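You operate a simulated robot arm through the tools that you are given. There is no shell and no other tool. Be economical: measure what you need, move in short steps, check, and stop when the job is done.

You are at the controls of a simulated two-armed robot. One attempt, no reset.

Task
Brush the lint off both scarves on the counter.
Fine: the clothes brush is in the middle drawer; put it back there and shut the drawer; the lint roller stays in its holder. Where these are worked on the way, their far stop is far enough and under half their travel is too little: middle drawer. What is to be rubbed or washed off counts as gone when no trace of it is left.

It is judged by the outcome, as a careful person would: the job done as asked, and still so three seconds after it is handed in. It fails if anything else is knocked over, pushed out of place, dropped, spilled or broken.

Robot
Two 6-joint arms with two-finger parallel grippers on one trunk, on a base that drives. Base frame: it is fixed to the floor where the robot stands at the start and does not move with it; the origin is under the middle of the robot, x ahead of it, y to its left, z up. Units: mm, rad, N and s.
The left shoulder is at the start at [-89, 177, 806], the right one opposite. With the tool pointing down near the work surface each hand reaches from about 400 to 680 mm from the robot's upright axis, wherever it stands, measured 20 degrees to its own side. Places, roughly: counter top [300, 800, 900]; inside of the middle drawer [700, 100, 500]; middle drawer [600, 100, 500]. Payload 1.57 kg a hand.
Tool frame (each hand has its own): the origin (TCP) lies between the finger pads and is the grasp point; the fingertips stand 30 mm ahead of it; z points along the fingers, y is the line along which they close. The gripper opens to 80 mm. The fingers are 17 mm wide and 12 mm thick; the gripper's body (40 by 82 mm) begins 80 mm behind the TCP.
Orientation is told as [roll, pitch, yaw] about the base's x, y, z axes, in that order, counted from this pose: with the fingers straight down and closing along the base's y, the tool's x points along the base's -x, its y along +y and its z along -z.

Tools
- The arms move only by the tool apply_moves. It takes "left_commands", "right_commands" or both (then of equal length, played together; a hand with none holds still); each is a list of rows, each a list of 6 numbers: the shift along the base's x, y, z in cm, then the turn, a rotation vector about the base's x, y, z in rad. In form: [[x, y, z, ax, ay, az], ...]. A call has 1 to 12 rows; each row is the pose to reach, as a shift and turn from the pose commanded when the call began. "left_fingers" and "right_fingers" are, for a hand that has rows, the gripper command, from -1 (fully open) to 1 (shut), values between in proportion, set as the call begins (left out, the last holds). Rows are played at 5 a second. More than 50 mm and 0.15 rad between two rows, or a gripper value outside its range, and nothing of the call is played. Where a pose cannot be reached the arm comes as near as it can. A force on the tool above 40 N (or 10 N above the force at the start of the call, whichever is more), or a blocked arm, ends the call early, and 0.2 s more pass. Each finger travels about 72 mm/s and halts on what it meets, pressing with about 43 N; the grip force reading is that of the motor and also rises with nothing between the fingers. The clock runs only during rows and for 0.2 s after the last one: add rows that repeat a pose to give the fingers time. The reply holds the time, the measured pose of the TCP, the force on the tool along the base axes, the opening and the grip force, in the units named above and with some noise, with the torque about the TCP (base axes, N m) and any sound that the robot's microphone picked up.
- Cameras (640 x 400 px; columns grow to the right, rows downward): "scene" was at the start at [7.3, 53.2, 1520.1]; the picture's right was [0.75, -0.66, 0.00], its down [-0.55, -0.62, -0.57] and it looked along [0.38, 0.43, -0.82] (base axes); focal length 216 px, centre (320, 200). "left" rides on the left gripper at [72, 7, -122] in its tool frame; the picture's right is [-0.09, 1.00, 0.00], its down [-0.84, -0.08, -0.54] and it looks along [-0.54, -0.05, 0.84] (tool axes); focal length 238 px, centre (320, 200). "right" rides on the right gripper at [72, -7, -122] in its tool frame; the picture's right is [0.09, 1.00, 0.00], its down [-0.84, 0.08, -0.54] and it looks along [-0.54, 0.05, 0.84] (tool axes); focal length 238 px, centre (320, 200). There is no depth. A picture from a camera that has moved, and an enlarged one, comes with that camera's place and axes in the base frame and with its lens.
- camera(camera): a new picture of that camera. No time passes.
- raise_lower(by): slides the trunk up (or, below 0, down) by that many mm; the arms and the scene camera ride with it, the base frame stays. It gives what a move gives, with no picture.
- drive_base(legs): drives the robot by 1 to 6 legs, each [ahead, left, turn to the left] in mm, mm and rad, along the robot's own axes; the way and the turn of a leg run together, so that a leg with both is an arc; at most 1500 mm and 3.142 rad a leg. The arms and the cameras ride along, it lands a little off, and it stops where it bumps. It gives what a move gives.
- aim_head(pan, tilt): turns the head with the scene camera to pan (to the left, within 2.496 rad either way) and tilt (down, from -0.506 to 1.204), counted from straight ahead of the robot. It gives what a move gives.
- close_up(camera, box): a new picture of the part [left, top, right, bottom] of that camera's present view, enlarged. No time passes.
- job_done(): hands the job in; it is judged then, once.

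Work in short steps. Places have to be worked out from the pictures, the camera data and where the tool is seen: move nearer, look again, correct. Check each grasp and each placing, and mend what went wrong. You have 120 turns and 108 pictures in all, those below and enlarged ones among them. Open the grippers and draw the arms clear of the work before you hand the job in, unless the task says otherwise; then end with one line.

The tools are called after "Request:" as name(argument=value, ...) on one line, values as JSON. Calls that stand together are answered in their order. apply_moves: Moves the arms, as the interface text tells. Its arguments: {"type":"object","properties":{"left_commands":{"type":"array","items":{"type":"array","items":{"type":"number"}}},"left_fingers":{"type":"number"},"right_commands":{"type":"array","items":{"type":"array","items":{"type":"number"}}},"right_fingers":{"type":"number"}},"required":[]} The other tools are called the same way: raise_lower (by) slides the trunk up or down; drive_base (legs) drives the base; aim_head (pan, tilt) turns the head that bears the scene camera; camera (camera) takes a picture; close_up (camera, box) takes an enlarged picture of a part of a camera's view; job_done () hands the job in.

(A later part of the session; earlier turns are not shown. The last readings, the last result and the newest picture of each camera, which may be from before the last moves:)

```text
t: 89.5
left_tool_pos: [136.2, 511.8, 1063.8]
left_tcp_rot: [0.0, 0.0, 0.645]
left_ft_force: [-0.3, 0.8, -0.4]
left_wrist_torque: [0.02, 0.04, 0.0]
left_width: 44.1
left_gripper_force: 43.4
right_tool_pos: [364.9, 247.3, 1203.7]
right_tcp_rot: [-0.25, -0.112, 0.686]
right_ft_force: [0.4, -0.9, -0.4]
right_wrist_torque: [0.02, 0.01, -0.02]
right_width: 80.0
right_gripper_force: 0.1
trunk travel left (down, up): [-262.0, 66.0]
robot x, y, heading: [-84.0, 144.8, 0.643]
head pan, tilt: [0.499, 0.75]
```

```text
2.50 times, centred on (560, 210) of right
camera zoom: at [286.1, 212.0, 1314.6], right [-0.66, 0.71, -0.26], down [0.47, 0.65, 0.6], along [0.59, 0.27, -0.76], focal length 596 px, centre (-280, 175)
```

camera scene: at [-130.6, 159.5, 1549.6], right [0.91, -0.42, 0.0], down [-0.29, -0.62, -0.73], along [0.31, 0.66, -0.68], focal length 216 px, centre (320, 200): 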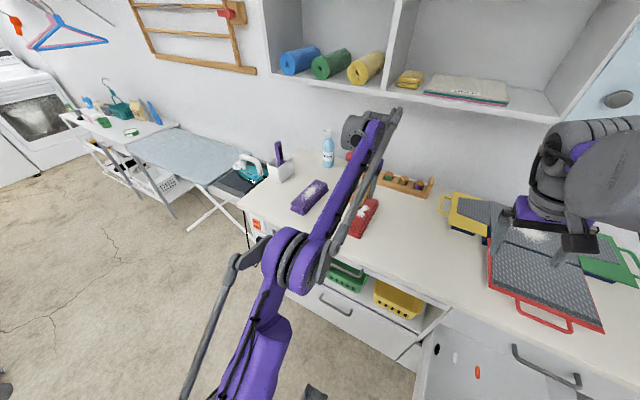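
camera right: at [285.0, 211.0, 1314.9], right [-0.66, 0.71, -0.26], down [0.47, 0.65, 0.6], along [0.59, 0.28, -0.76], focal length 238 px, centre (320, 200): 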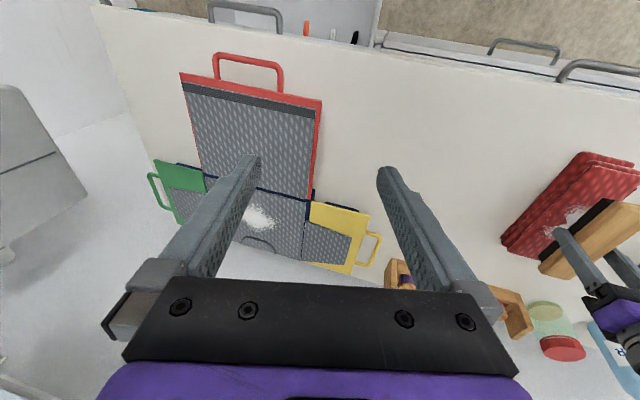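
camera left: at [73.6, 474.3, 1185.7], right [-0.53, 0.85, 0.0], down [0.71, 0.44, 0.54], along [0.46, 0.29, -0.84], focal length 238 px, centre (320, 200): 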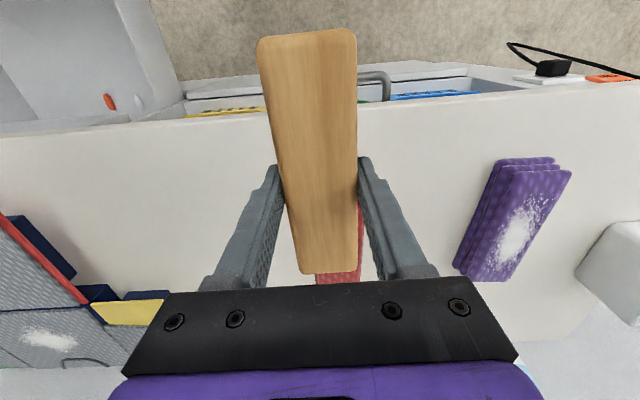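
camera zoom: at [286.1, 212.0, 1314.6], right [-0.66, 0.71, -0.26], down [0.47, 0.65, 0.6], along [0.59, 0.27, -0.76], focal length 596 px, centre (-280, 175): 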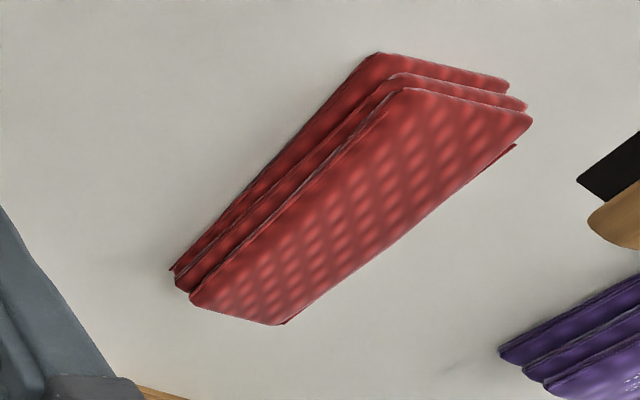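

Red scarf is clean and unmoved. I drive left ~238 mm to the purple scarf.

Request:
drive_base(legs=[[0, 238, 0]])

Request:
camera(camera="right")

Request:
camera(camera="scene")

```text
t: 92.2
left_tool_pos: [-4.3, 699.0, 1063.8]
left_tcp_rot: [0.0, 0.0, 0.639]
left_ft_force: [0.4, 0.6, -1.6]
left_wrist_torque: [-0.02, 0.01, 0.0]
left_width: 44.2
left_gripper_force: 43.0
right_tool_pos: [224.5, 432.7, 1204.7]
right_tcp_rot: [-0.253, -0.111, 0.68]
right_ft_force: [0.1, 0.5, 0.0]
right_wrist_torque: [0.0, 0.02, 0.0]
right_width: 80.1
right_gripper_force: 0.0
trunk travel left (down, up): [-262.0, 66.0]
robot x, y, heading: [-226.8, 334.8, 0.643]
head pan, tilt: [0.499, 0.75]
```

```text
51 pictures are left
camera right: at [144.6, 397.7, 1314.8], right [-0.66, 0.71, -0.26], down [0.47, 0.65, 0.6], along [0.59, 0.27, -0.76], focal length 238 px, centre (320, 200)
```

right: 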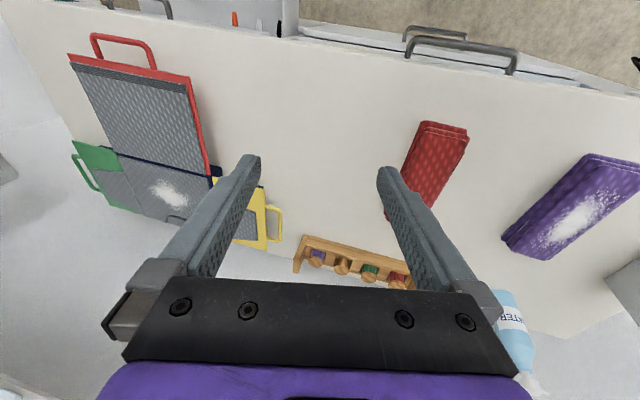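

```text
50 pictures are left
camera scene: at [-223.9, 384.4, 1549.6], right [0.91, -0.42, 0.0], down [-0.29, -0.62, -0.73], along [0.31, 0.66, -0.68], focal length 216 px, centre (320, 200)
```

scene: 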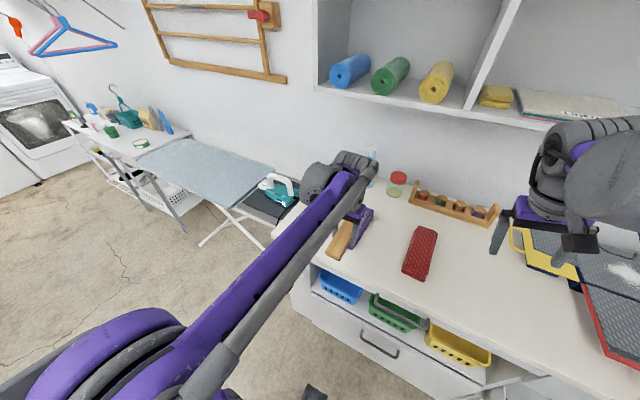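

Zoom on the purple scarf in this view.

Request:
close_up(camera="right", box=[480, 130, 640, 290])

```text
2.50 times, centred on (560, 210) of right
camera zoom: at [144.6, 397.7, 1314.8], right [-0.66, 0.71, -0.26], down [0.47, 0.65, 0.6], along [0.59, 0.27, -0.76], focal length 596 px, centre (-280, 175)
```

zoom: 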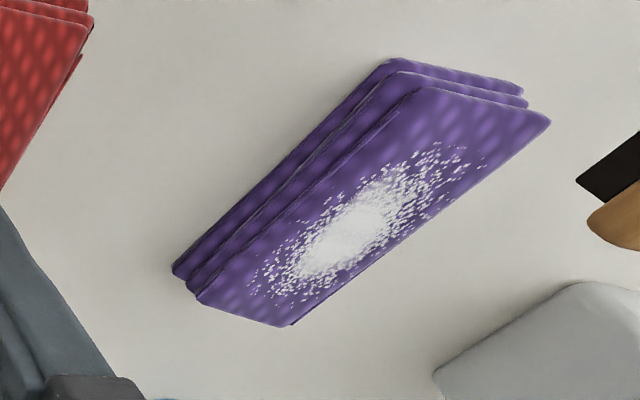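

Layout matches the red case nicely: purple centre n≈585, s≈-579. I bring the brush over its left part and lower to just above contact.

Request:
apply_moves(left_commands=[[3.0, 3.0, 0, 0, 0, 0], [6.0, 6.0, 0, 0, 0, 0], [9.0, 9.0, 0, 0, 0, 0], [11.56, 11.91, -3, 0, 0, 0], [11.56, 11.91, -6, 0, 0, 0], [11.56, 11.91, -8.6, 0, 0, 0], [11.56, 11.91, -8.6, 0, 0, 0]])

Request:
close_up(camera="right", box=[480, 130, 640, 290])

```text
t: 93.8
left_tool_pos: [112.4, 818.3, 978.4]
left_tcp_rot: [-0.001, -0.002, 0.639]
left_ft_force: [-0.9, -0.6, -1.2]
left_wrist_torque: [-0.03, 0.02, -0.01]
left_width: 44.1
left_gripper_force: 43.0
right_tool_pos: [224.1, 432.6, 1204.1]
right_tcp_rot: [-0.251, -0.114, 0.681]
right_ft_force: [1.0, 0.2, -0.3]
right_wrist_torque: [-0.02, 0.0, 0.01]
right_width: 79.9
right_gripper_force: 0.1
trunk travel left (down, up): [-262.0, 66.0]
robot x, y, heading: [-229.0, 332.9, 0.64]
head pan, tilt: [0.499, 0.75]
```

```text
2.50 times, centred on (560, 210) of right
camera zoom: at [144.4, 397.5, 1314.9], right [-0.66, 0.71, -0.26], down [0.47, 0.65, 0.6], along [0.59, 0.27, -0.76], focal length 596 px, centre (-280, 175)
```

zoom: 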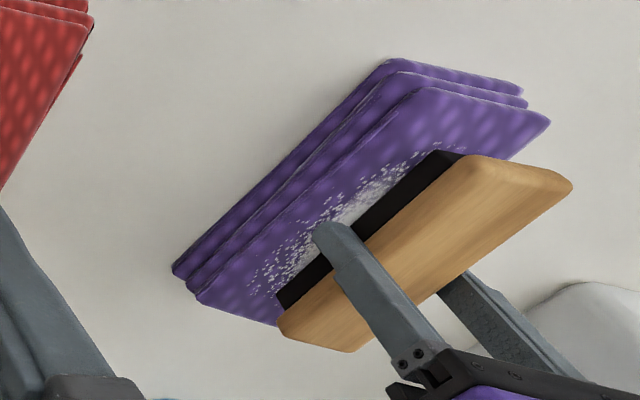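

Well placed. I lower to contact in 3 mm then 1–2 mm steps.

Request:
apply_moves(left_commands=[[0, 0, -0.3, 0, 0, 0], [0, 0, -0.3, 0, 0, 0]])

Request:
apply_moves(left_commands=[[0, 0, -0.15, 0, 0, 0], [0, 0, -0.15, 0, 0, 0]])

```text
t: 94.4
left_tool_pos: [112.4, 818.6, 974.3]
left_tcp_rot: [0.002, 0.0, 0.64]
left_ft_force: [0.4, 0.1, -1.5]
left_wrist_torque: [0.02, -0.01, 0.0]
left_width: 43.9
left_gripper_force: 42.6
right_tool_pos: [225.2, 431.1, 1205.0]
right_tcp_rot: [-0.251, -0.114, 0.679]
right_ft_force: [-0.2, 0.1, -0.1]
right_wrist_torque: [0.02, 0.02, 0.0]
right_width: 80.1
right_gripper_force: 0.1
trunk travel left (down, up): [-262.0, 66.0]
robot x, y, heading: [-226.7, 334.1, 0.64]
head pan, tilt: [0.499, 0.75]
```

```text
t: 95.0
left_tool_pos: [113.6, 818.0, 975.6]
left_tcp_rot: [-0.001, -0.002, 0.638]
left_ft_force: [3.6, 2.9, 9.8]
left_wrist_torque: [0.12, 0.18, -0.09]
left_width: 44.1
left_gripper_force: 43.0
right_tool_pos: [225.1, 432.2, 1203.1]
right_tcp_rot: [-0.252, -0.113, 0.678]
right_ft_force: [0.3, 0.7, -0.3]
right_wrist_torque: [0.02, -0.02, 0.03]
right_width: 79.9
right_gripper_force: 0.1
trunk travel left (down, up): [-262.0, 66.0]
robot x, y, heading: [-225.7, 333.7, 0.634]
head pan, tilt: [0.499, 0.75]
```

Light contact (~10 N). Strokes along the scarf, left half first.

Request:
apply_moves(left_commands=[[1.2, 0.9, -0.03, 0, 0, 0], [2.4, 1.8, -0.03, 0, 0, 0], [3.6, 2.7, -0.03, 0, 0, 0], [2.4, 1.8, -0.03, 0, 0, 0], [1.2, 0.9, -0.03, 0, 0, 0], [0, 0, -0.03, 0, 0, 0], [-1.2, -0.9, -0.03, 0, 0, 0], [-2.4, -1.8, -0.03, 0, 0, 0], [-3.6, -2.7, -0.03, 0, 0, 0], [-2.4, -1.8, -0.03, 0, 0, 0], [-1.2, -0.9, -0.03, 0, 0, 0], [0, 0, 0.6, 0, 0, 0]])

Request:
apply_moves(left_commands=[[1.14, -1.52, 0, 0, 0, 0], [1.14, -1.52, -0.63, 0, 0, 0], [2.7, -0.32, -0.63, 0, 0, 0], [4.34, 0.88, -0.63, 0, 0, 0], [2.7, -0.32, -0.63, 0, 0, 0], [1.14, -1.52, -0.63, 0, 0, 0], [-0.4, -2.7, -0.63, 0, 0, 0], [-2.0, -3.9, -0.63, 0, 0, 0], [-0.4, -2.7, -0.63, 0, 0, 0], [1.14, -1.52, -0.63, 0, 0, 0], [1.14, -1.52, 0.4, 0, 0, 0]])

Request:
close_up(camera="right", box=[480, 130, 640, 290])

```text
t: 97.6
left_tool_pos: [112.6, 817.0, 980.3]
left_tcp_rot: [0.001, -0.001, 0.638]
left_ft_force: [-0.4, -0.2, -0.5]
left_wrist_torque: [0.0, -0.04, -0.01]
left_width: 44.3
left_gripper_force: 43.0
right_tool_pos: [225.2, 433.1, 1204.4]
right_tcp_rot: [-0.252, -0.111, 0.679]
right_ft_force: [-0.3, 0.0, -0.2]
right_wrist_torque: [-0.02, 0.01, 0.0]
right_width: 80.0
right_gripper_force: 0.0
trunk travel left (down, up): [-262.0, 66.0]
robot x, y, heading: [-227.6, 329.3, 0.639]
head pan, tilt: [0.499, 0.75]
```

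```text
t: 100.0
left_tool_pos: [123.1, 803.1, 983.9]
left_tcp_rot: [0.001, -0.001, 0.639]
left_ft_force: [-0.8, 0.6, -1.2]
left_wrist_torque: [0.03, -0.01, 0.0]
left_width: 44.1
left_gripper_force: 43.3
right_tool_pos: [224.0, 431.9, 1204.0]
right_tcp_rot: [-0.25, -0.115, 0.679]
right_ft_force: [-0.2, 0.6, 0.9]
right_wrist_torque: [0.01, -0.03, -0.01]
right_width: 80.1
right_gripper_force: 0.1
trunk travel left (down, up): [-262.0, 66.0]
robot x, y, heading: [-225.8, 333.5, 0.635]
head pan, tilt: [0.499, 0.75]
```

```text
2.50 times, centred on (560, 210) of right
camera zoom: at [144.3, 397.4, 1314.8], right [-0.66, 0.71, -0.26], down [0.47, 0.65, 0.6], along [0.59, 0.27, -0.76], focal length 596 px, centre (-280, 175)
```

zoom: 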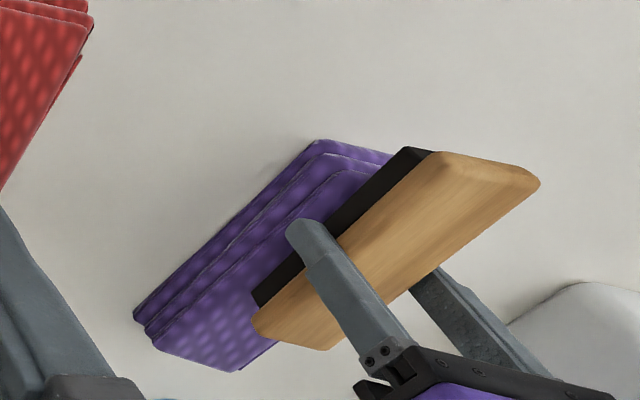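

The purple scarf slid deeper during the strokes; it needs mending. I lift clear and draw back to see exactly.

Request:
apply_moves(left_commands=[[0, 0, 4, 0, 0, 0], [0, 0, 8, 0, 0, 0], [-4, -3, 8, 0, 0, 0], [-8, -6, 8, 0, 0, 0], [-12, -9, 8, 0, 0, 0], [-12, -9, 8, 0, 0, 0]])

Request:
close_up(camera="right", box=[480, 130, 640, 290])

Request:
camera(camera="left")

```text
t: 101.4
left_tool_pos: [4.4, 713.3, 1061.4]
left_tcp_rot: [0.002, 0.001, 0.638]
left_ft_force: [0.4, 0.0, -0.9]
left_wrist_torque: [-0.01, 0.01, 0.02]
left_width: 44.1
left_gripper_force: 43.4
right_tool_pos: [225.8, 432.4, 1203.9]
right_tcp_rot: [-0.251, -0.111, 0.677]
right_ft_force: [0.5, 0.3, -0.1]
right_wrist_torque: [-0.02, -0.01, 0.02]
right_width: 80.2
right_gripper_force: 0.0
trunk travel left (down, up): [-262.0, 66.0]
robot x, y, heading: [-226.2, 332.6, 0.641]
head pan, tilt: [0.499, 0.75]
```

```text
2.50 times, centred on (560, 210) of right
camera zoom: at [145.5, 398.3, 1314.6], right [-0.66, 0.71, -0.26], down [0.47, 0.65, 0.6], along [0.59, 0.27, -0.76], focal length 596 px, centre (-280, 175)
```

zoom: 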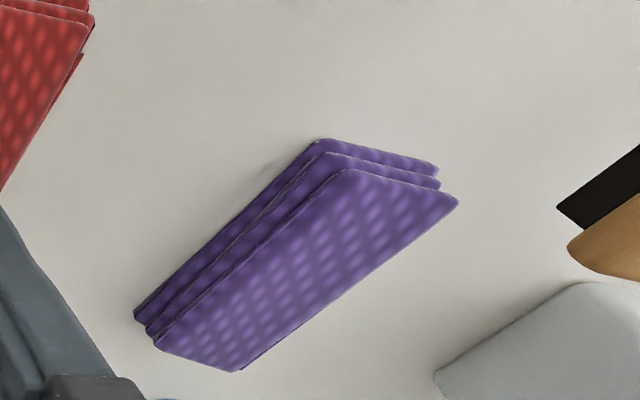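

```text
45 pictures are left
camera left: at [-57.6, 676.0, 1183.8], right [-0.52, 0.85, 0.0], down [0.72, 0.44, 0.54], along [0.46, 0.28, -0.84], focal length 238 px, centre (320, 200)
```

left: 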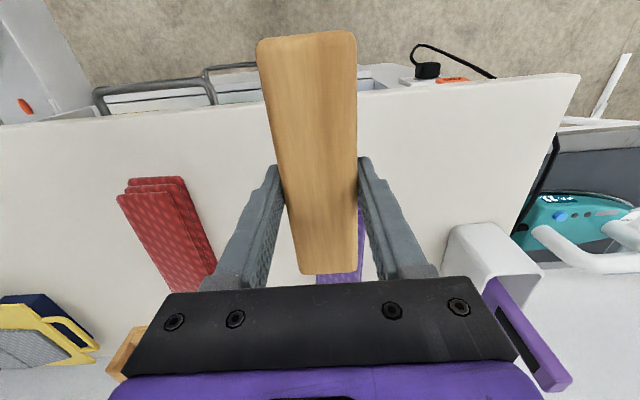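

Purple is clean but slid +58 mm in depth (no rotation). I'll press the brush on it more firmly and drag it back 58 mm; first over its centre and down.

Request:
apply_moves(left_commands=[[3.0, 2.5, 0, 0, 0, 0], [6.0, 5.0, 0, 0, 0, 0], [9.0, 7.5, 0, 0, 0, 0], [12.0, 10, 0, 0, 0, 0], [15, 12.5, -3, 0, 0, 0], [15, 12.5, -6, 0, 0, 0], [15, 12.5, -8.3, 0, 0, 0], [15, 12.5, -8.6, 0, 0, 0], [15, 12.5, -8.6, 0, 0, 0]])

Request:
apply_moves(left_commands=[[0, 0, -0.2, 0, 0, 0], [0, 0, -0.2, 0, 0, 0]])

```text
t: 103.4
left_tool_pos: [153.5, 838.6, 977.3]
left_tcp_rot: [0.002, -0.002, 0.638]
left_ft_force: [0.4, -0.1, -0.1]
left_wrist_torque: [-0.03, 0.04, -0.03]
left_width: 44.3
left_gripper_force: 43.1
right_tool_pos: [224.2, 431.7, 1203.2]
right_tcp_rot: [-0.251, -0.114, 0.68]
right_ft_force: [-0.8, -0.5, 0.0]
right_wrist_torque: [0.02, 0.0, 0.02]
right_width: 79.8
right_gripper_force: 0.1
trunk travel left (down, up): [-262.0, 66.0]
robot x, y, heading: [-229.4, 334.7, 0.634]
head pan, tilt: [0.499, 0.75]
```

```text
t: 104.0
left_tool_pos: [154.8, 838.1, 975.6]
left_tcp_rot: [0.0, -0.002, 0.639]
left_ft_force: [0.1, 0.1, -1.3]
left_wrist_torque: [-0.01, 0.0, 0.01]
left_width: 44.2
left_gripper_force: 42.8
right_tool_pos: [225.4, 432.9, 1204.4]
right_tcp_rot: [-0.25, -0.114, 0.679]
right_ft_force: [0.0, 0.5, 0.0]
right_wrist_torque: [0.01, 0.02, -0.01]
right_width: 79.7
right_gripper_force: 0.0
trunk travel left (down, up): [-262.0, 66.0]
robot x, y, heading: [-230.5, 336.8, 0.642]
head pan, tilt: [0.499, 0.75]
```

Request:
apply_moves(left_commands=[[0, 0, -0.2, 0, 0, 0], [0, 0, -0.2, 0, 0, 0]])

```text
t: 104.6
left_tool_pos: [154.0, 838.1, 974.4]
left_tcp_rot: [0.001, -0.005, 0.638]
left_ft_force: [5.2, 6.4, 22.1]
left_wrist_torque: [0.26, 0.46, -0.13]
left_width: 44.3
left_gripper_force: 43.1
right_tool_pos: [224.9, 432.0, 1205.4]
right_tcp_rot: [-0.249, -0.114, 0.68]
right_ft_force: [0.1, 0.4, -0.1]
right_wrist_torque: [-0.01, -0.01, 0.07]
right_width: 80.1
right_gripper_force: 0.1
trunk travel left (down, up): [-262.0, 66.0]
robot x, y, heading: [-223.2, 332.8, 0.636]
head pan, tilt: [0.499, 0.75]
```

About 22 N of pressing force. I drag back 58 mm slowly, then lift slightly, and look.

Request:
apply_moves(left_commands=[[-0.8, -0.6, 0, 0, 0, 0], [-1.6, -1.2, 0, 0, 0, 0], [-2.4, -1.8, 0, 0, 0, 0], [-3.2, -2.4, 0, 0, 0, 0], [-4.0, -3.0, 0, 0, 0, 0], [-4.65, -3.5, 0, 0, 0, 0], [-4.65, -3.5, 0, 0, 0, 0]])

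Request:
close_up(camera="right", box=[480, 130, 640, 290])

```text
t: 106.2
left_tool_pos: [107.8, 803.1, 974.1]
left_tcp_rot: [0.0, -0.002, 0.64]
left_ft_force: [8.3, 8.7, 31.1]
left_wrist_torque: [0.49, 0.04, -0.03]
left_width: 44.2
left_gripper_force: 42.9
right_tool_pos: [224.4, 431.9, 1204.3]
right_tcp_rot: [-0.249, -0.114, 0.679]
right_ft_force: [-0.5, -0.6, -0.5]
right_wrist_torque: [0.0, -0.01, -0.01]
right_width: 80.0
right_gripper_force: 0.1
trunk travel left (down, up): [-262.0, 66.0]
robot x, y, heading: [-227.3, 331.6, 0.644]
head pan, tilt: [0.499, 0.75]
```

```text
2.50 times, centred on (560, 210) of right
camera zoom: at [144.2, 396.7, 1315.1], right [-0.66, 0.71, -0.26], down [0.47, 0.65, 0.6], along [0.59, 0.27, -0.76], focal length 596 px, centre (-280, 175)
```

zoom: 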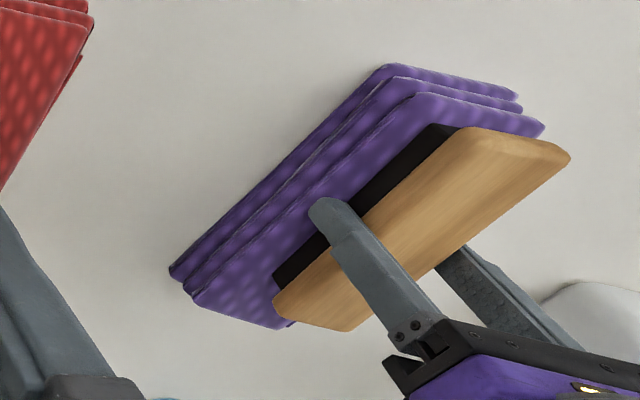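

It came back almost exactly (≈3 mm short). I pull 3 mm more, then lift and back off.

Request:
apply_moves(left_commands=[[-0.24, -0.18, 0, 0, 0, 0], [-0.24, -0.18, 0, 0, 0, 0], [-0.24, -0.18, 2, 0, 0, 0], [-0.24, -0.18, 6, 0, 0, 0], [-0.24, -0.18, 9, 0, 0, 0], [-4.2, -3.2, 9, 0, 0, 0], [-8.2, -6.2, 9, 0, 0, 0], [-12.2, -9.2, 9, 0, 0, 0], [-12.2, -9.2, 9, 0, 0, 0]])

Request:
close_up(camera="right", box=[480, 130, 640, 290])

```text
t: 108.2
left_tool_pos: [-12.6, 714.8, 1063.0]
left_tcp_rot: [0.0, -0.001, 0.64]
left_ft_force: [0.0, 0.7, -1.9]
left_wrist_torque: [-0.04, -0.02, -0.02]
left_width: 44.3
left_gripper_force: 43.2
right_tool_pos: [225.5, 432.0, 1203.1]
right_tcp_rot: [-0.251, -0.112, 0.68]
right_ft_force: [-0.5, 0.3, 0.7]
right_wrist_torque: [0.0, -0.04, 0.0]
right_width: 80.2
right_gripper_force: 0.1
trunk travel left (down, up): [-262.0, 66.0]
robot x, y, heading: [-226.6, 332.1, 0.632]
head pan, tilt: [0.499, 0.75]
```

```text
2.50 times, centred on (560, 210) of right
camera zoom: at [145.5, 398.3, 1314.6], right [-0.66, 0.71, -0.26], down [0.47, 0.65, 0.6], along [0.59, 0.27, -0.76], focal length 596 px, centre (-280, 175)
```

zoom: 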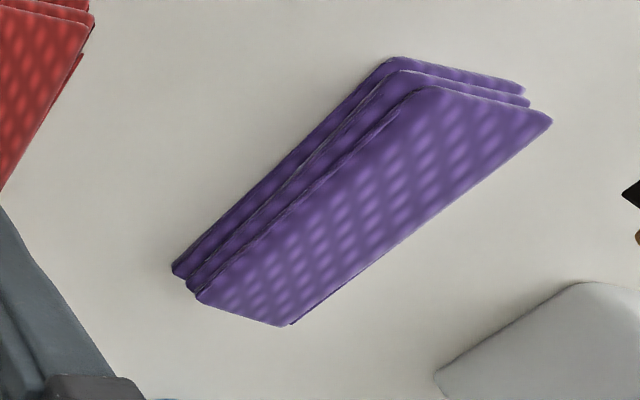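

Back exactly in place. I check both scarves at high zoom for traces.

Request:
close_up(camera="right", box=[525, 160, 625, 220])

Request:
close_up(camera="right", box=[390, 115, 490, 225])

Request:
close_up(camera="scene", box=[290, 180, 450, 290])

```text
6.40 times, centred on (575, 190) of right
camera zoom: at [145.5, 398.3, 1314.6], right [-0.66, 0.71, -0.26], down [0.47, 0.65, 0.6], along [0.59, 0.27, -0.76], focal length 1525 px, centre (-1312, 264)
```

zoom: 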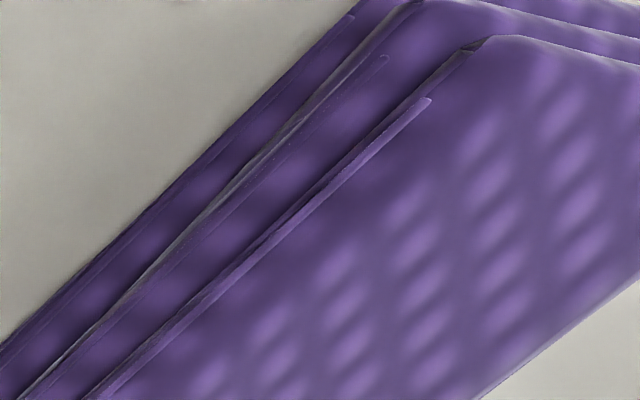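

```text
3.64 times, centred on (440, 170) of right
camera zoom: at [145.5, 398.3, 1314.6], right [-0.66, 0.71, -0.26], down [0.47, 0.65, 0.6], along [0.59, 0.27, -0.76], focal length 867 px, centre (-116, 309)
```

zoom: 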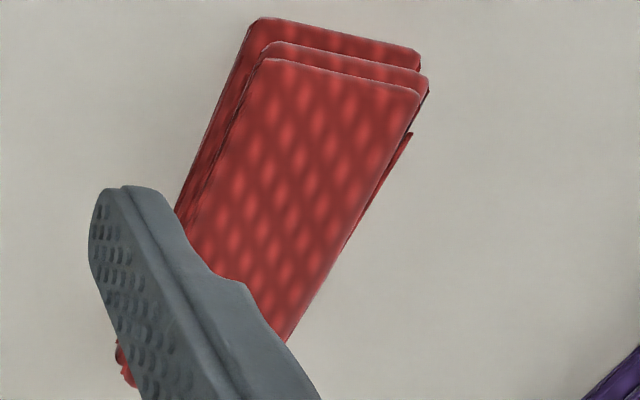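

```text
3.64 times, centred on (370, 235) of scene
camera zoom: at [-222.8, 385.2, 1549.6], right [0.91, -0.42, 0.0], down [-0.29, -0.62, -0.73], along [0.31, 0.66, -0.68], focal length 786 px, centre (138, 73)
```

zoom: 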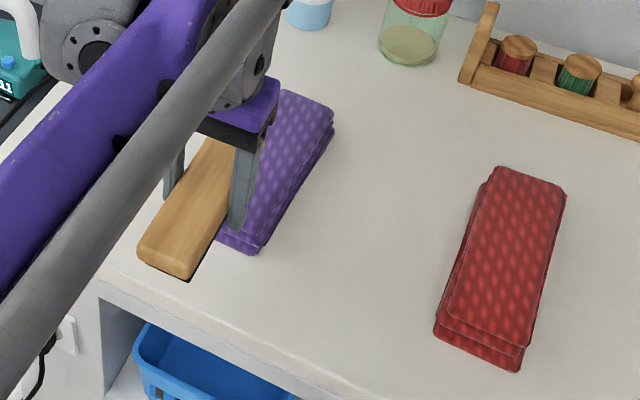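

Both scarves are clean and in place. I back off from the counter and drive right to the drawer.

Request:
drive_base(legs=[[-345, 0, 0], [0, -858, 0]])

Request:
aim_head(pan=0.3, tilt=0.9)

Request:
camera(camera="scene")

Request:
camera(camera="left")

```text
t: 118.0
left_tool_pos: [221.6, -192.8, 1064.9]
left_tcp_rot: [0.0, -0.002, 0.625]
left_ft_force: [0.2, -0.5, -1.1]
left_wrist_torque: [0.0, 0.02, 0.02]
left_width: 44.2
left_gripper_force: 42.6
right_tool_pos: [455.9, -477.2, 1203.3]
right_tcp_rot: [-0.251, -0.114, 0.667]
right_ft_force: [-0.4, -0.4, 0.6]
right_wrist_torque: [-0.04, 0.02, 0.04]
right_width: 79.9
right_gripper_force: 0.0
trunk travel left (down, up): [-262.0, 66.0]
robot x, y, heading: [1.9, -568.4, 0.625]
head pan, tilt: [0.499, 0.75]
```

```text
t: 118.8
left_tool_pos: [222.2, -192.7, 1064.8]
left_tcp_rot: [0.0, 0.0, 0.625]
left_ft_force: [0.1, 0.1, -1.2]
left_wrist_torque: [-0.03, 0.0, -0.04]
left_width: 44.0
left_gripper_force: 42.9
right_tool_pos: [455.2, -476.6, 1203.4]
right_tcp_rot: [-0.251, -0.112, 0.666]
right_ft_force: [0.5, -0.3, -0.4]
right_wrist_torque: [-0.01, 0.01, -0.01]
right_width: 80.1
right_gripper_force: 0.1
trunk travel left (down, up): [-262.0, 66.0]
robot x, y, heading: [1.5, -568.5, 0.623]
head pan, tilt: [0.3, 0.901]
```

```text
39 pictures are left
camera scene: at [16.3, -533.7, 1537.7], right [0.8, -0.6, 0.0], down [-0.47, -0.63, -0.62], along [0.37, 0.5, -0.78], focal length 216 px, centre (320, 200)
```

scene: 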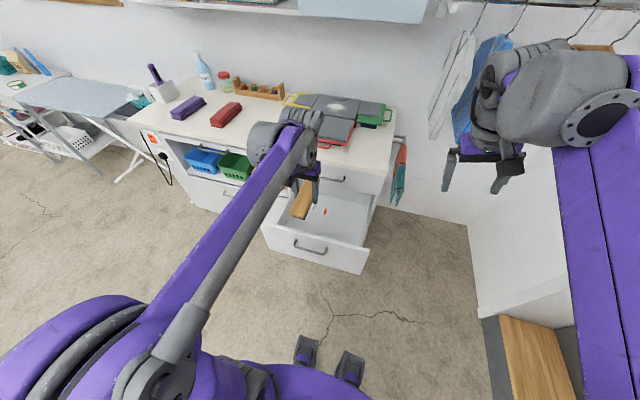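

```text
38 pictures are left
camera left: at [159.1, -228.8, 1186.1], right [-0.51, 0.86, 0.0], down [0.72, 0.43, 0.54], along [0.47, 0.28, -0.84], focal length 238 px, centre (320, 200)
```

left: 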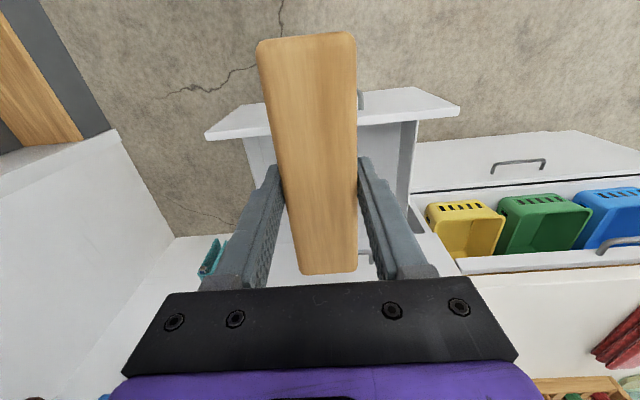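

Heading drifted; I turn +0.021 and then bring the brush over its original spot.

Request:
drive_base(legs=[[0, 0, 0.021]])

```text
t: 119.5
left_tool_pos: [214.1, -188.3, 1063.7]
left_tcp_rot: [0.001, -0.001, 0.646]
left_ft_force: [0.1, -0.3, -1.5]
left_wrist_torque: [-0.02, -0.02, -0.06]
left_width: 44.2
left_gripper_force: 43.0
right_tool_pos: [453.7, -468.0, 1204.6]
right_tcp_rot: [-0.251, -0.114, 0.688]
right_ft_force: [-0.1, -0.6, 0.8]
right_wrist_torque: [-0.04, 0.0, 0.0]
right_width: 79.9
right_gripper_force: 0.0
trunk travel left (down, up): [-262.0, 66.0]
robot x, y, heading: [4.8, -566.7, 0.642]
head pan, tilt: [0.3, 0.901]
```

Request:
apply_moves(left_commands=[[2.6, 2.0, 0, 0, 0, 0], [5.2, 4.0, 0, 0, 0, 0], [7.9, 6.0, -2, 0, 0, 0], [10.5, 8.0, -5, 0, 0, 0], [13.1, 10, -8, 0, 0, 0], [15.7, 12, -12, 0, 0, 0], [15.7, 12, -16, 0, 0, 0], [15.7, 12, -16, 0, 0, 0]])

Request:
raise_lower(by=-200)

Request:
camera(camera="left")

Request:
camera(camera="scene")

```text
refused: row 6 steps farther than a row can; nothing moved
```

```text
t: 121.7
left_tool_pos: [213.6, -188.3, 864.6]
left_tcp_rot: [0.001, -0.003, 0.646]
left_ft_force: [0.5, -0.5, -0.8]
left_wrist_torque: [-0.02, -0.01, 0.02]
left_width: 44.2
left_gripper_force: 42.7
right_tool_pos: [453.5, -469.2, 1004.1]
right_tcp_rot: [-0.252, -0.114, 0.686]
right_ft_force: [1.0, 0.2, -0.3]
right_wrist_torque: [0.0, 0.0, 0.0]
right_width: 80.0
right_gripper_force: 0.1
trunk travel left (down, up): [-62.0, 266.0]
robot x, y, heading: [6.0, -568.9, 0.645]
head pan, tilt: [0.3, 0.901]
```

```text
37 pictures are left
camera left: at [151.9, -225.7, 986.4], right [-0.53, 0.85, 0.0], down [0.71, 0.44, 0.54], along [0.46, 0.29, -0.84], focal length 238 px, centre (320, 200)
```

left: 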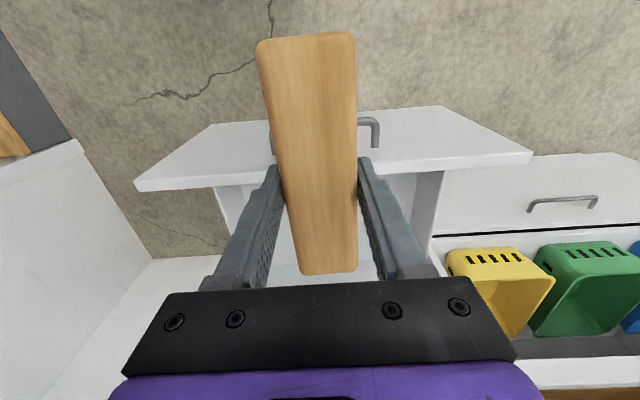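

```text
36 pictures are left
camera scene: at [43.2, -512.7, 1331.0], right [0.81, -0.59, 0.0], down [-0.46, -0.64, -0.62], along [0.36, 0.5, -0.78], focal length 216 px, centre (320, 200)
```

scene: 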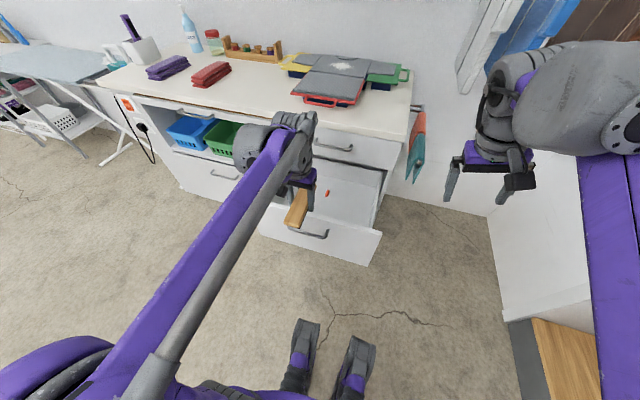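

The move was refused (step too long) but the trunk lowered safely (brush still 100 mm above the panel). I move horizontally over the original spot.

Request:
apply_moves(left_commands=[[3.1, 2.4, 0, 0, 0, 0], [6.3, 4.8, 0, 0, 0, 0], [9.4, 7.2, 0, 0, 0, 0], [12.6, 9.6, 0, 0, 0, 0], [15.7, 12, 0, 0, 0, 0], [15.7, 12, 0, 0, 0, 0]])

Request:
camera(camera="left")

Request:
camera(camera="right")

```text
t: 123.1
left_tool_pos: [370.4, -67.3, 866.7]
left_tcp_rot: [-0.001, -0.002, 0.645]
left_ft_force: [0.2, 0.2, -1.3]
left_wrist_torque: [0.0, 0.01, 0.03]
left_width: 44.4
left_gripper_force: 43.1
right_tool_pos: [453.1, -467.7, 1004.0]
right_tcp_rot: [-0.252, -0.114, 0.686]
right_ft_force: [0.3, 0.0, -0.2]
right_wrist_torque: [0.02, 0.0, 0.02]
right_width: 80.2
right_gripper_force: 0.2
trunk travel left (down, up): [-62.0, 266.0]
robot x, y, heading: [6.8, -568.1, 0.647]
head pan, tilt: [0.3, 0.901]
```

```text
35 pictures are left
camera left: at [307.9, -105.1, 988.2], right [-0.53, 0.85, 0.0], down [0.71, 0.44, 0.54], along [0.46, 0.29, -0.84], focal length 238 px, centre (320, 200)
```

left: 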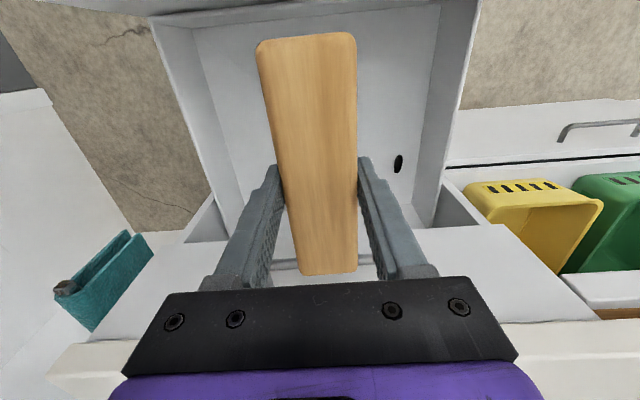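

```text
34 pictures are left
camera right: at [373.5, -503.6, 1115.1], right [-0.66, 0.71, -0.26], down [0.47, 0.65, 0.6], along [0.59, 0.28, -0.76], focal length 238 px, centre (320, 200)
```

right: 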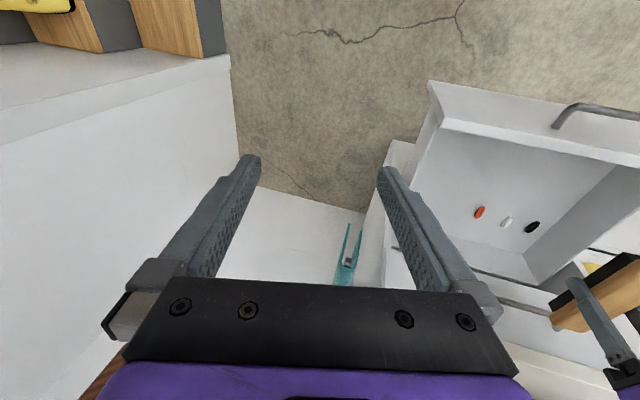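

Right above the original spot and clear of the small items. I lower the trunk 58 mm and the hand to z≈540.

Request:
raise_lower(by=-58)

Request:
apply_moves(left_commands=[[0, 0, -4.5, 0, 0, 0], [0, 0, -9, 0, 0, 0], [0, 0, -13.5, 0, 0, 0], [0, 0, -18, 0, 0, 0], [0, 0, -22.5, 0, 0, 0], [0, 0, -26.8, 0, 0, 0], [0, 0, -26.8, 0, 0, 0]])

Request:
camera(camera="left")

Request:
close_up(camera="right", box=[460, 100, 640, 300])

```text
t: 124.1
left_tool_pos: [370.5, -67.9, 806.5]
left_tcp_rot: [-0.001, -0.001, 0.647]
left_ft_force: [0.0, 0.3, -1.5]
left_wrist_torque: [-0.04, 0.01, -0.01]
left_width: 44.4
left_gripper_force: 43.4
right_tool_pos: [454.7, -467.6, 945.9]
right_tcp_rot: [-0.251, -0.113, 0.689]
right_ft_force: [-0.3, 0.2, -0.6]
right_wrist_torque: [-0.01, -0.03, 0.06]
right_width: 80.0
right_gripper_force: 0.0
trunk travel left (down, up): [-4.0, 324.0]
robot x, y, heading: [1.6, -569.1, 0.64]
head pan, tilt: [0.3, 0.901]
```

```text
t: 125.7
left_tool_pos: [370.5, -67.4, 537.1]
left_tcp_rot: [0.0, -0.001, 0.646]
left_ft_force: [0.1, -0.6, -1.7]
left_wrist_torque: [0.03, 0.04, 0.02]
left_width: 44.3
left_gripper_force: 43.2
right_tool_pos: [453.8, -468.4, 946.3]
right_tcp_rot: [-0.252, -0.114, 0.688]
right_ft_force: [-0.5, -0.4, 0.3]
right_wrist_torque: [-0.01, 0.0, -0.01]
right_width: 80.1
right_gripper_force: 0.0
trunk travel left (down, up): [-4.0, 324.0]
robot x, y, heading: [4.9, -575.2, 0.646]
head pan, tilt: [0.3, 0.901]
```

```text
33 pictures are left
camera left: at [309.2, -104.7, 659.2], right [-0.53, 0.85, 0.0], down [0.71, 0.44, 0.54], along [0.46, 0.29, -0.84], focal length 238 px, centre (320, 200)
```

left: 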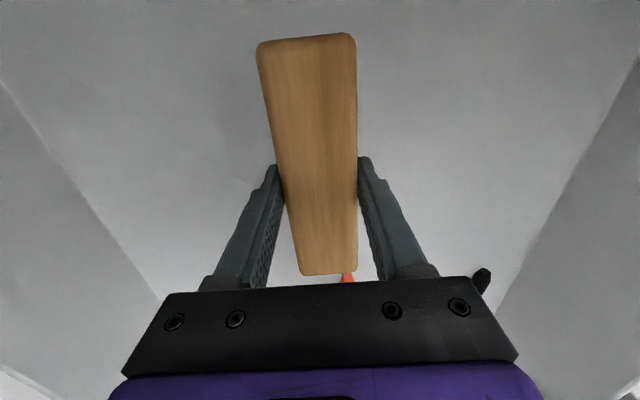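

```text
2.00 times, centred on (550, 200) of right
camera zoom: at [374.0, -503.1, 1056.9], right [-0.66, 0.71, -0.26], down [0.47, 0.65, 0.6], along [0.59, 0.28, -0.76], focal length 477 px, centre (-140, 200)
```

zoom: 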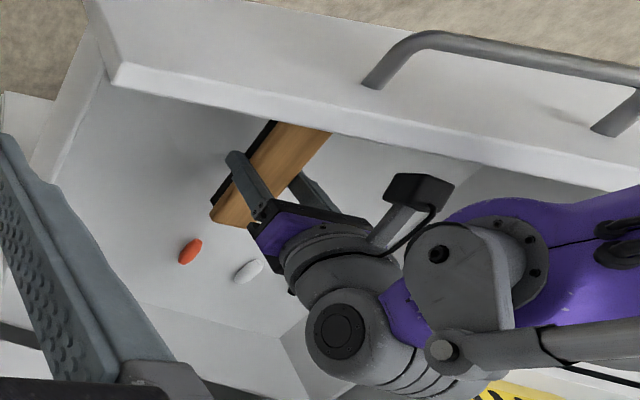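

Good. I lower to the floor in steps (touch expected at about z=510) and release.

Request:
apply_moves(left_commands=[[0, 0, -1.2, 0, 0, 0], [0, 0, -2.3, 0, 0, 0], [0, 0, -2.3, 0, 0, 0]])

Request:
apply_moves(left_commands=[[0, 0, -0.25, 0, 0, 0], [0, 0, -0.25, 0, 0, 0]])

```text
t: 126.5
left_tool_pos: [372.4, -68.9, 514.3]
left_tcp_rot: [-0.001, -0.002, 0.646]
left_ft_force: [-0.1, -0.5, -0.9]
left_wrist_torque: [-0.03, -0.01, 0.02]
left_width: 44.2
left_gripper_force: 42.5
right_tool_pos: [453.3, -467.1, 946.6]
right_tcp_rot: [-0.252, -0.114, 0.687]
right_ft_force: [-0.2, 0.6, 0.4]
right_wrist_torque: [0.01, -0.02, 0.0]
right_width: 80.1
right_gripper_force: 0.0
trunk travel left (down, up): [-4.0, 324.0]
robot x, y, heading: [2.5, -571.5, 0.646]
head pan, tilt: [0.3, 0.901]
```

```text
t: 127.1
left_tool_pos: [370.9, -67.6, 513.0]
left_tcp_rot: [0.001, -0.003, 0.646]
left_ft_force: [-0.1, -0.1, -1.5]
left_wrist_torque: [-0.02, -0.02, -0.03]
left_width: 44.2
left_gripper_force: 42.8
right_tool_pos: [453.8, -466.7, 946.1]
right_tcp_rot: [-0.251, -0.113, 0.687]
right_ft_force: [0.2, -0.1, -0.3]
right_wrist_torque: [-0.03, 0.01, -0.03]
right_width: 79.9
right_gripper_force: 0.2
trunk travel left (down, up): [-4.0, 324.0]
robot x, y, heading: [0.2, -569.8, 0.642]
head pan, tilt: [0.3, 0.901]
```

Request:
apply_moves(left_commands=[[0, 0, -0.2, 0, 0, 0], [0, 0, -0.2, 0, 0, 0]])

Request:
apply_moves(left_commands=[[0, 0, -0.1, 0, 0, 0], [0, 0, -0.1, 0, 0, 0]])

```text
t: 127.7
left_tool_pos: [371.3, -67.9, 511.0]
left_tcp_rot: [-0.002, -0.001, 0.645]
left_ft_force: [-0.3, 0.2, -1.5]
left_wrist_torque: [0.03, -0.03, 0.05]
left_width: 44.3
left_gripper_force: 42.8
right_tool_pos: [453.5, -468.0, 946.0]
right_tcp_rot: [-0.252, -0.114, 0.689]
right_ft_force: [0.1, 0.4, 0.5]
right_wrist_torque: [0.0, -0.02, -0.02]
right_width: 80.0
right_gripper_force: 0.1
trunk travel left (down, up): [-4.0, 324.0]
robot x, y, heading: [6.0, -567.5, 0.635]
head pan, tilt: [0.3, 0.901]
```

```text
t: 128.3
left_tool_pos: [370.8, -68.3, 511.1]
left_tcp_rot: [0.0, -0.003, 0.646]
left_ft_force: [0.8, 0.5, -1.5]
left_wrist_torque: [-0.02, -0.03, 0.05]
left_width: 44.1
left_gripper_force: 43.0
right_tool_pos: [453.4, -468.1, 947.0]
right_tcp_rot: [-0.252, -0.113, 0.687]
right_ft_force: [0.0, 0.0, 0.5]
right_wrist_torque: [0.02, -0.01, -0.02]
right_width: 79.8
right_gripper_force: 0.0
trunk travel left (down, up): [-4.0, 324.0]
robot x, y, heading: [5.6, -570.3, 0.647]
head pan, tilt: [0.3, 0.901]
```

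Essentially at the floor (within 1–2 mm). I open the fingers and check, then lift out.

Request:
apply_moves(left_commands=[[0, 0, -0.1, 0, 0, 0], [0, 0, -0.1, 0, 0, 0]])

Request:
apply_moves(left_commands=[[0, 0, 0, 0, 0, 0], [0, 0, 0, 0, 0, 0], [0, 0, 0, 0, 0, 0], [0, 0, 2, 0, 0, 0], [0, 0, 5, 0, 0, 0], [0, 0, 9, 0, 0, 0], [0, 0, 9, 0, 0, 0]], left_fingers=-1)

Request:
camera(camera="left")

```text
t: 128.9
left_tool_pos: [371.7, -67.5, 507.8]
left_tcp_rot: [0.0, -0.001, 0.646]
left_ft_force: [-0.1, -0.1, -0.5]
left_wrist_torque: [0.0, 0.02, 0.0]
left_width: 44.5
left_gripper_force: 43.1
right_tool_pos: [453.6, -468.2, 946.3]
right_tcp_rot: [-0.251, -0.114, 0.687]
right_ft_force: [0.7, 0.2, 0.1]
right_wrist_torque: [0.01, 0.0, -0.02]
right_width: 80.4
right_gripper_force: 0.0
trunk travel left (down, up): [-4.0, 324.0]
robot x, y, heading: [5.0, -567.9, 0.646]
head pan, tilt: [0.3, 0.901]
```

```text
t: 130.5
left_tool_pos: [369.2, -67.9, 598.6]
left_tcp_rot: [-0.001, -0.001, 0.647]
left_ft_force: [-0.8, 0.0, 1.2]
left_wrist_torque: [0.02, 0.02, -0.02]
left_width: 80.2
left_gripper_force: 0.0
right_tool_pos: [453.7, -469.0, 946.1]
right_tcp_rot: [-0.251, -0.114, 0.688]
right_ft_force: [-0.3, 0.7, -0.3]
right_wrist_torque: [-0.03, -0.01, 0.01]
right_width: 80.2
right_gripper_force: 0.1
trunk travel left (down, up): [-4.0, 324.0]
robot x, y, heading: [5.4, -567.3, 0.642]
head pan, tilt: [0.3, 0.901]
```

```text
31 pictures are left
camera left: at [308.0, -106.2, 720.9], right [-0.53, 0.85, 0.0], down [0.71, 0.44, 0.54], along [0.46, 0.29, -0.84], focal length 238 px, centre (320, 200)
```

left: 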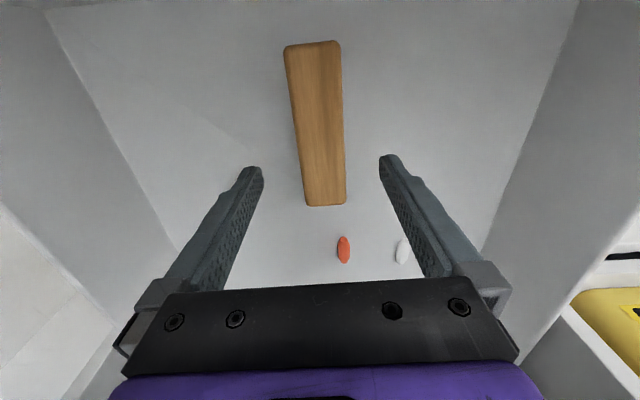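

The brush is back in the drawer, items untouched. I raise out, close the fingers and back the robot off 200 mm.

Request:
raise_lower(by=250)

Request:
apply_moves(left_commands=[[0, 0, 4, 0, 0, 0], [0, 0, 8, 0, 0, 0], [0, 0, 12, 0, 0, 0], [0, 0, 12, 0, 0, 0]], left_fingers=1)

Request:
drive_base(legs=[[-200, 0, 0]])

```text
t: 133.0
left_tool_pos: [371.0, -68.0, 849.2]
left_tcp_rot: [0.001, -0.002, 0.646]
left_ft_force: [0.4, 0.9, -0.1]
left_wrist_torque: [-0.01, -0.01, 0.01]
left_width: 80.1
left_gripper_force: 0.1
right_tool_pos: [453.0, -468.4, 1196.8]
right_tcp_rot: [-0.25, -0.112, 0.687]
right_ft_force: [-0.3, 1.0, 0.6]
right_wrist_torque: [0.02, 0.0, 0.0]
right_width: 80.0
right_gripper_force: 0.0
trunk travel left (down, up): [-254.0, 74.0]
robot x, y, heading: [3.2, -565.7, 0.641]
head pan, tilt: [0.3, 0.901]
```

```text
t: 134.0
left_tool_pos: [370.1, -67.3, 968.6]
left_tcp_rot: [0.001, -0.002, 0.646]
left_ft_force: [0.2, 0.5, -0.2]
left_wrist_torque: [0.06, -0.01, 0.05]
left_width: 0.0
left_gripper_force: 20.7
right_tool_pos: [453.6, -467.9, 1196.4]
right_tcp_rot: [-0.25, -0.114, 0.687]
right_ft_force: [0.5, 0.3, 0.6]
right_wrist_torque: [-0.01, -0.01, -0.02]
right_width: 79.8
right_gripper_force: 0.1
trunk travel left (down, up): [-254.0, 74.0]
robot x, y, heading: [2.5, -569.2, 0.643]
head pan, tilt: [0.3, 0.901]
```

```text
t: 135.6
left_tool_pos: [210.7, -185.8, 968.1]
left_tcp_rot: [0.001, -0.001, 0.652]
left_ft_force: [0.0, -0.6, -0.5]
left_wrist_torque: [-0.01, -0.01, -0.02]
left_width: 0.2
left_gripper_force: 20.9
right_tool_pos: [296.3, -583.8, 1197.8]
right_tcp_rot: [-0.252, -0.113, 0.692]
right_ft_force: [-0.9, 0.9, -0.6]
right_wrist_torque: [0.01, 0.02, -0.01]
right_width: 80.2
right_gripper_force: 0.0
trunk travel left (down, up): [-254.0, 74.0]
robot x, y, heading: [-152.7, -689.1, 0.654]
head pan, tilt: [0.3, 0.901]
```

Now pitch the left tool forward ~1.2 rad while drawing back 30 mm.

Request:
apply_moves(left_commands=[[-0.3, -0.2, 0, 0.08, -0.107, 0], [-0.5, -0.4, 0, 0.16, -0.213, 0], [-0.8, -0.6, 0, 0.24, -0.32, 0], [-1.1, -0.8, 0, 0.32, -0.427, 0], [-1.3, -1, 0, 0.4, -0.533, 0], [-1.6, -1.2, 0, 0.48, -0.64, 0], [-1.9, -1.4, 0, 0.56, -0.747, 0], [-2.1, -1.6, 0, 0.64, -0.853, 0], [-2.4, -1.8, 0, 0.72, -0.96, 0], [-2.4, -1.8, 0, 0.72, -0.96, 0]])

Request:
raise_lower(by=-230)

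Request:
camera(camera="left")

Request:
camera(camera="scene")

```text
t: 137.8
left_tool_pos: [187.3, -203.2, 967.3]
left_tcp_rot: [-0.017, -1.202, 0.665]
left_ft_force: [0.2, 0.5, -0.3]
left_wrist_torque: [0.02, 0.01, -0.05]
left_width: 0.1
left_gripper_force: 21.1
right_tool_pos: [296.0, -584.9, 1195.6]
right_tcp_rot: [-0.251, -0.112, 0.692]
right_ft_force: [-1.1, 0.9, -0.9]
right_wrist_torque: [-0.01, -0.01, -0.01]
right_width: 80.3
right_gripper_force: 0.1
trunk travel left (down, up): [-254.0, 74.0]
robot x, y, heading: [-151.6, -689.6, 0.647]
head pan, tilt: [0.3, 0.901]
```

```text
t: 140.2
left_tool_pos: [187.1, -203.7, 739.0]
left_tcp_rot: [-0.017, -1.201, 0.663]
left_ft_force: [-0.1, -0.6, 0.5]
left_wrist_torque: [-0.02, -0.02, 0.0]
left_width: 0.2
left_gripper_force: 21.3
right_tool_pos: [295.9, -584.9, 965.9]
right_tcp_rot: [-0.251, -0.115, 0.691]
right_ft_force: [-0.7, 0.0, 0.6]
right_wrist_torque: [0.02, -0.01, 0.03]
right_width: 80.1
right_gripper_force: 0.1
trunk travel left (down, up): [-24.0, 304.0]
robot x, y, heading: [-151.5, -689.2, 0.65]
head pan, tilt: [0.3, 0.901]
```

```text
30 pictures are left
camera left: at [71.1, -281.3, 715.9], right [-0.57, 0.82, 0.08], down [-0.12, -0.18, 0.98], along [0.81, 0.55, 0.2], focal length 238 px, centre (320, 200)
```

left: 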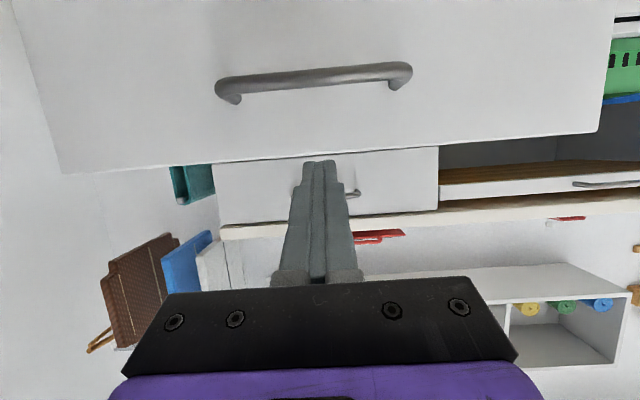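

```text
29 pictures are left
camera scene: at [-104.7, -624.1, 1292.2], right [0.81, -0.58, 0.0], down [-0.46, -0.64, -0.62], along [0.36, 0.51, -0.78], focal length 216 px, centre (320, 200)
```

scene: 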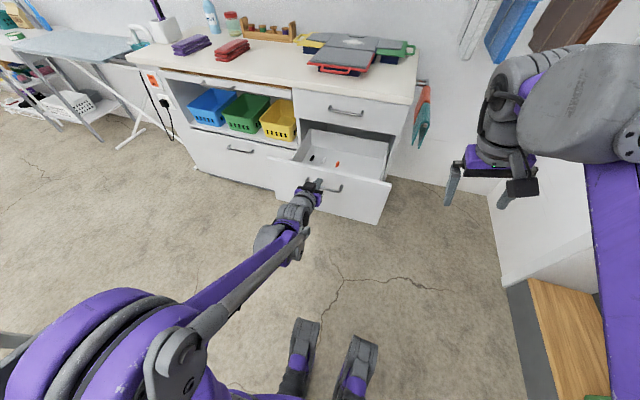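

Panel top edge is at z≈714, handle at z≈666. I lower the hand 36 mm so the closed fingertips meet the face above the handle, and check.

Request:
apply_moves(left_commands=[[0, 0, -1.8, 0, 0, 0], [0, 0, -3.7, 0, 0, 0], [0, 0, -3.7, 0, 0, 0]])

Request:
drive_base(legs=[[90, 0, 0]])

Request:
camera(camera="left")

```text
t: 141.1
left_tool_pos: [187.2, -202.9, 701.3]
left_tcp_rot: [-0.019, -1.201, 0.662]
left_ft_force: [0.6, -1.0, 0.5]
left_wrist_torque: [0.01, 0.03, 0.0]
left_width: 0.1
left_gripper_force: 21.3
right_tool_pos: [295.1, -583.7, 965.9]
right_tcp_rot: [-0.25, -0.113, 0.692]
right_ft_force: [0.6, 0.0, 0.5]
right_wrist_torque: [0.02, 0.01, 0.0]
right_width: 80.1
right_gripper_force: 0.1
trunk travel left (down, up): [-24.0, 304.0]
robot x, y, heading: [-155.1, -690.0, 0.651]
head pan, tilt: [0.3, 0.901]
```

```text
t: 142.2
left_tool_pos: [260.2, -147.2, 701.9]
left_tcp_rot: [-0.02, -1.2, 0.663]
left_ft_force: [0.5, 0.4, -0.4]
left_wrist_torque: [0.0, -0.01, -0.05]
left_width: 0.0
left_gripper_force: 21.0
right_tool_pos: [368.6, -530.0, 966.0]
right_tcp_rot: [-0.251, -0.11, 0.691]
right_ft_force: [-0.6, -0.7, -0.1]
right_wrist_torque: [-0.01, -0.02, 0.04]
right_width: 79.9
right_gripper_force: 0.1
trunk travel left (down, up): [-24.0, 304.0]
robot x, y, heading: [-82.5, -635.7, 0.652]
head pan, tilt: [0.3, 0.901]
```

```text
28 pictures are left
camera left: at [144.4, -225.9, 678.4], right [-0.57, 0.82, 0.08], down [-0.12, -0.18, 0.98], along [0.81, 0.55, 0.2], focal length 238 px, centre (320, 200)
```

left: 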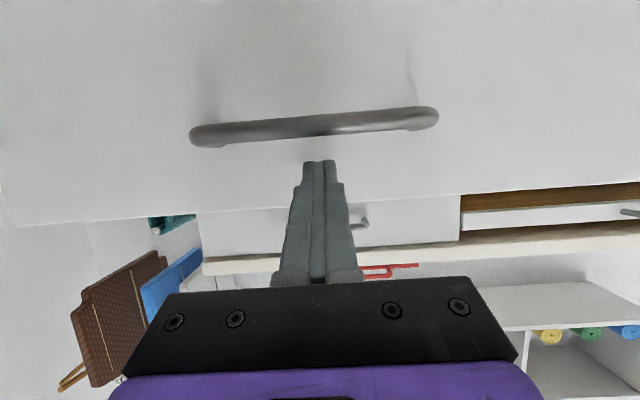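

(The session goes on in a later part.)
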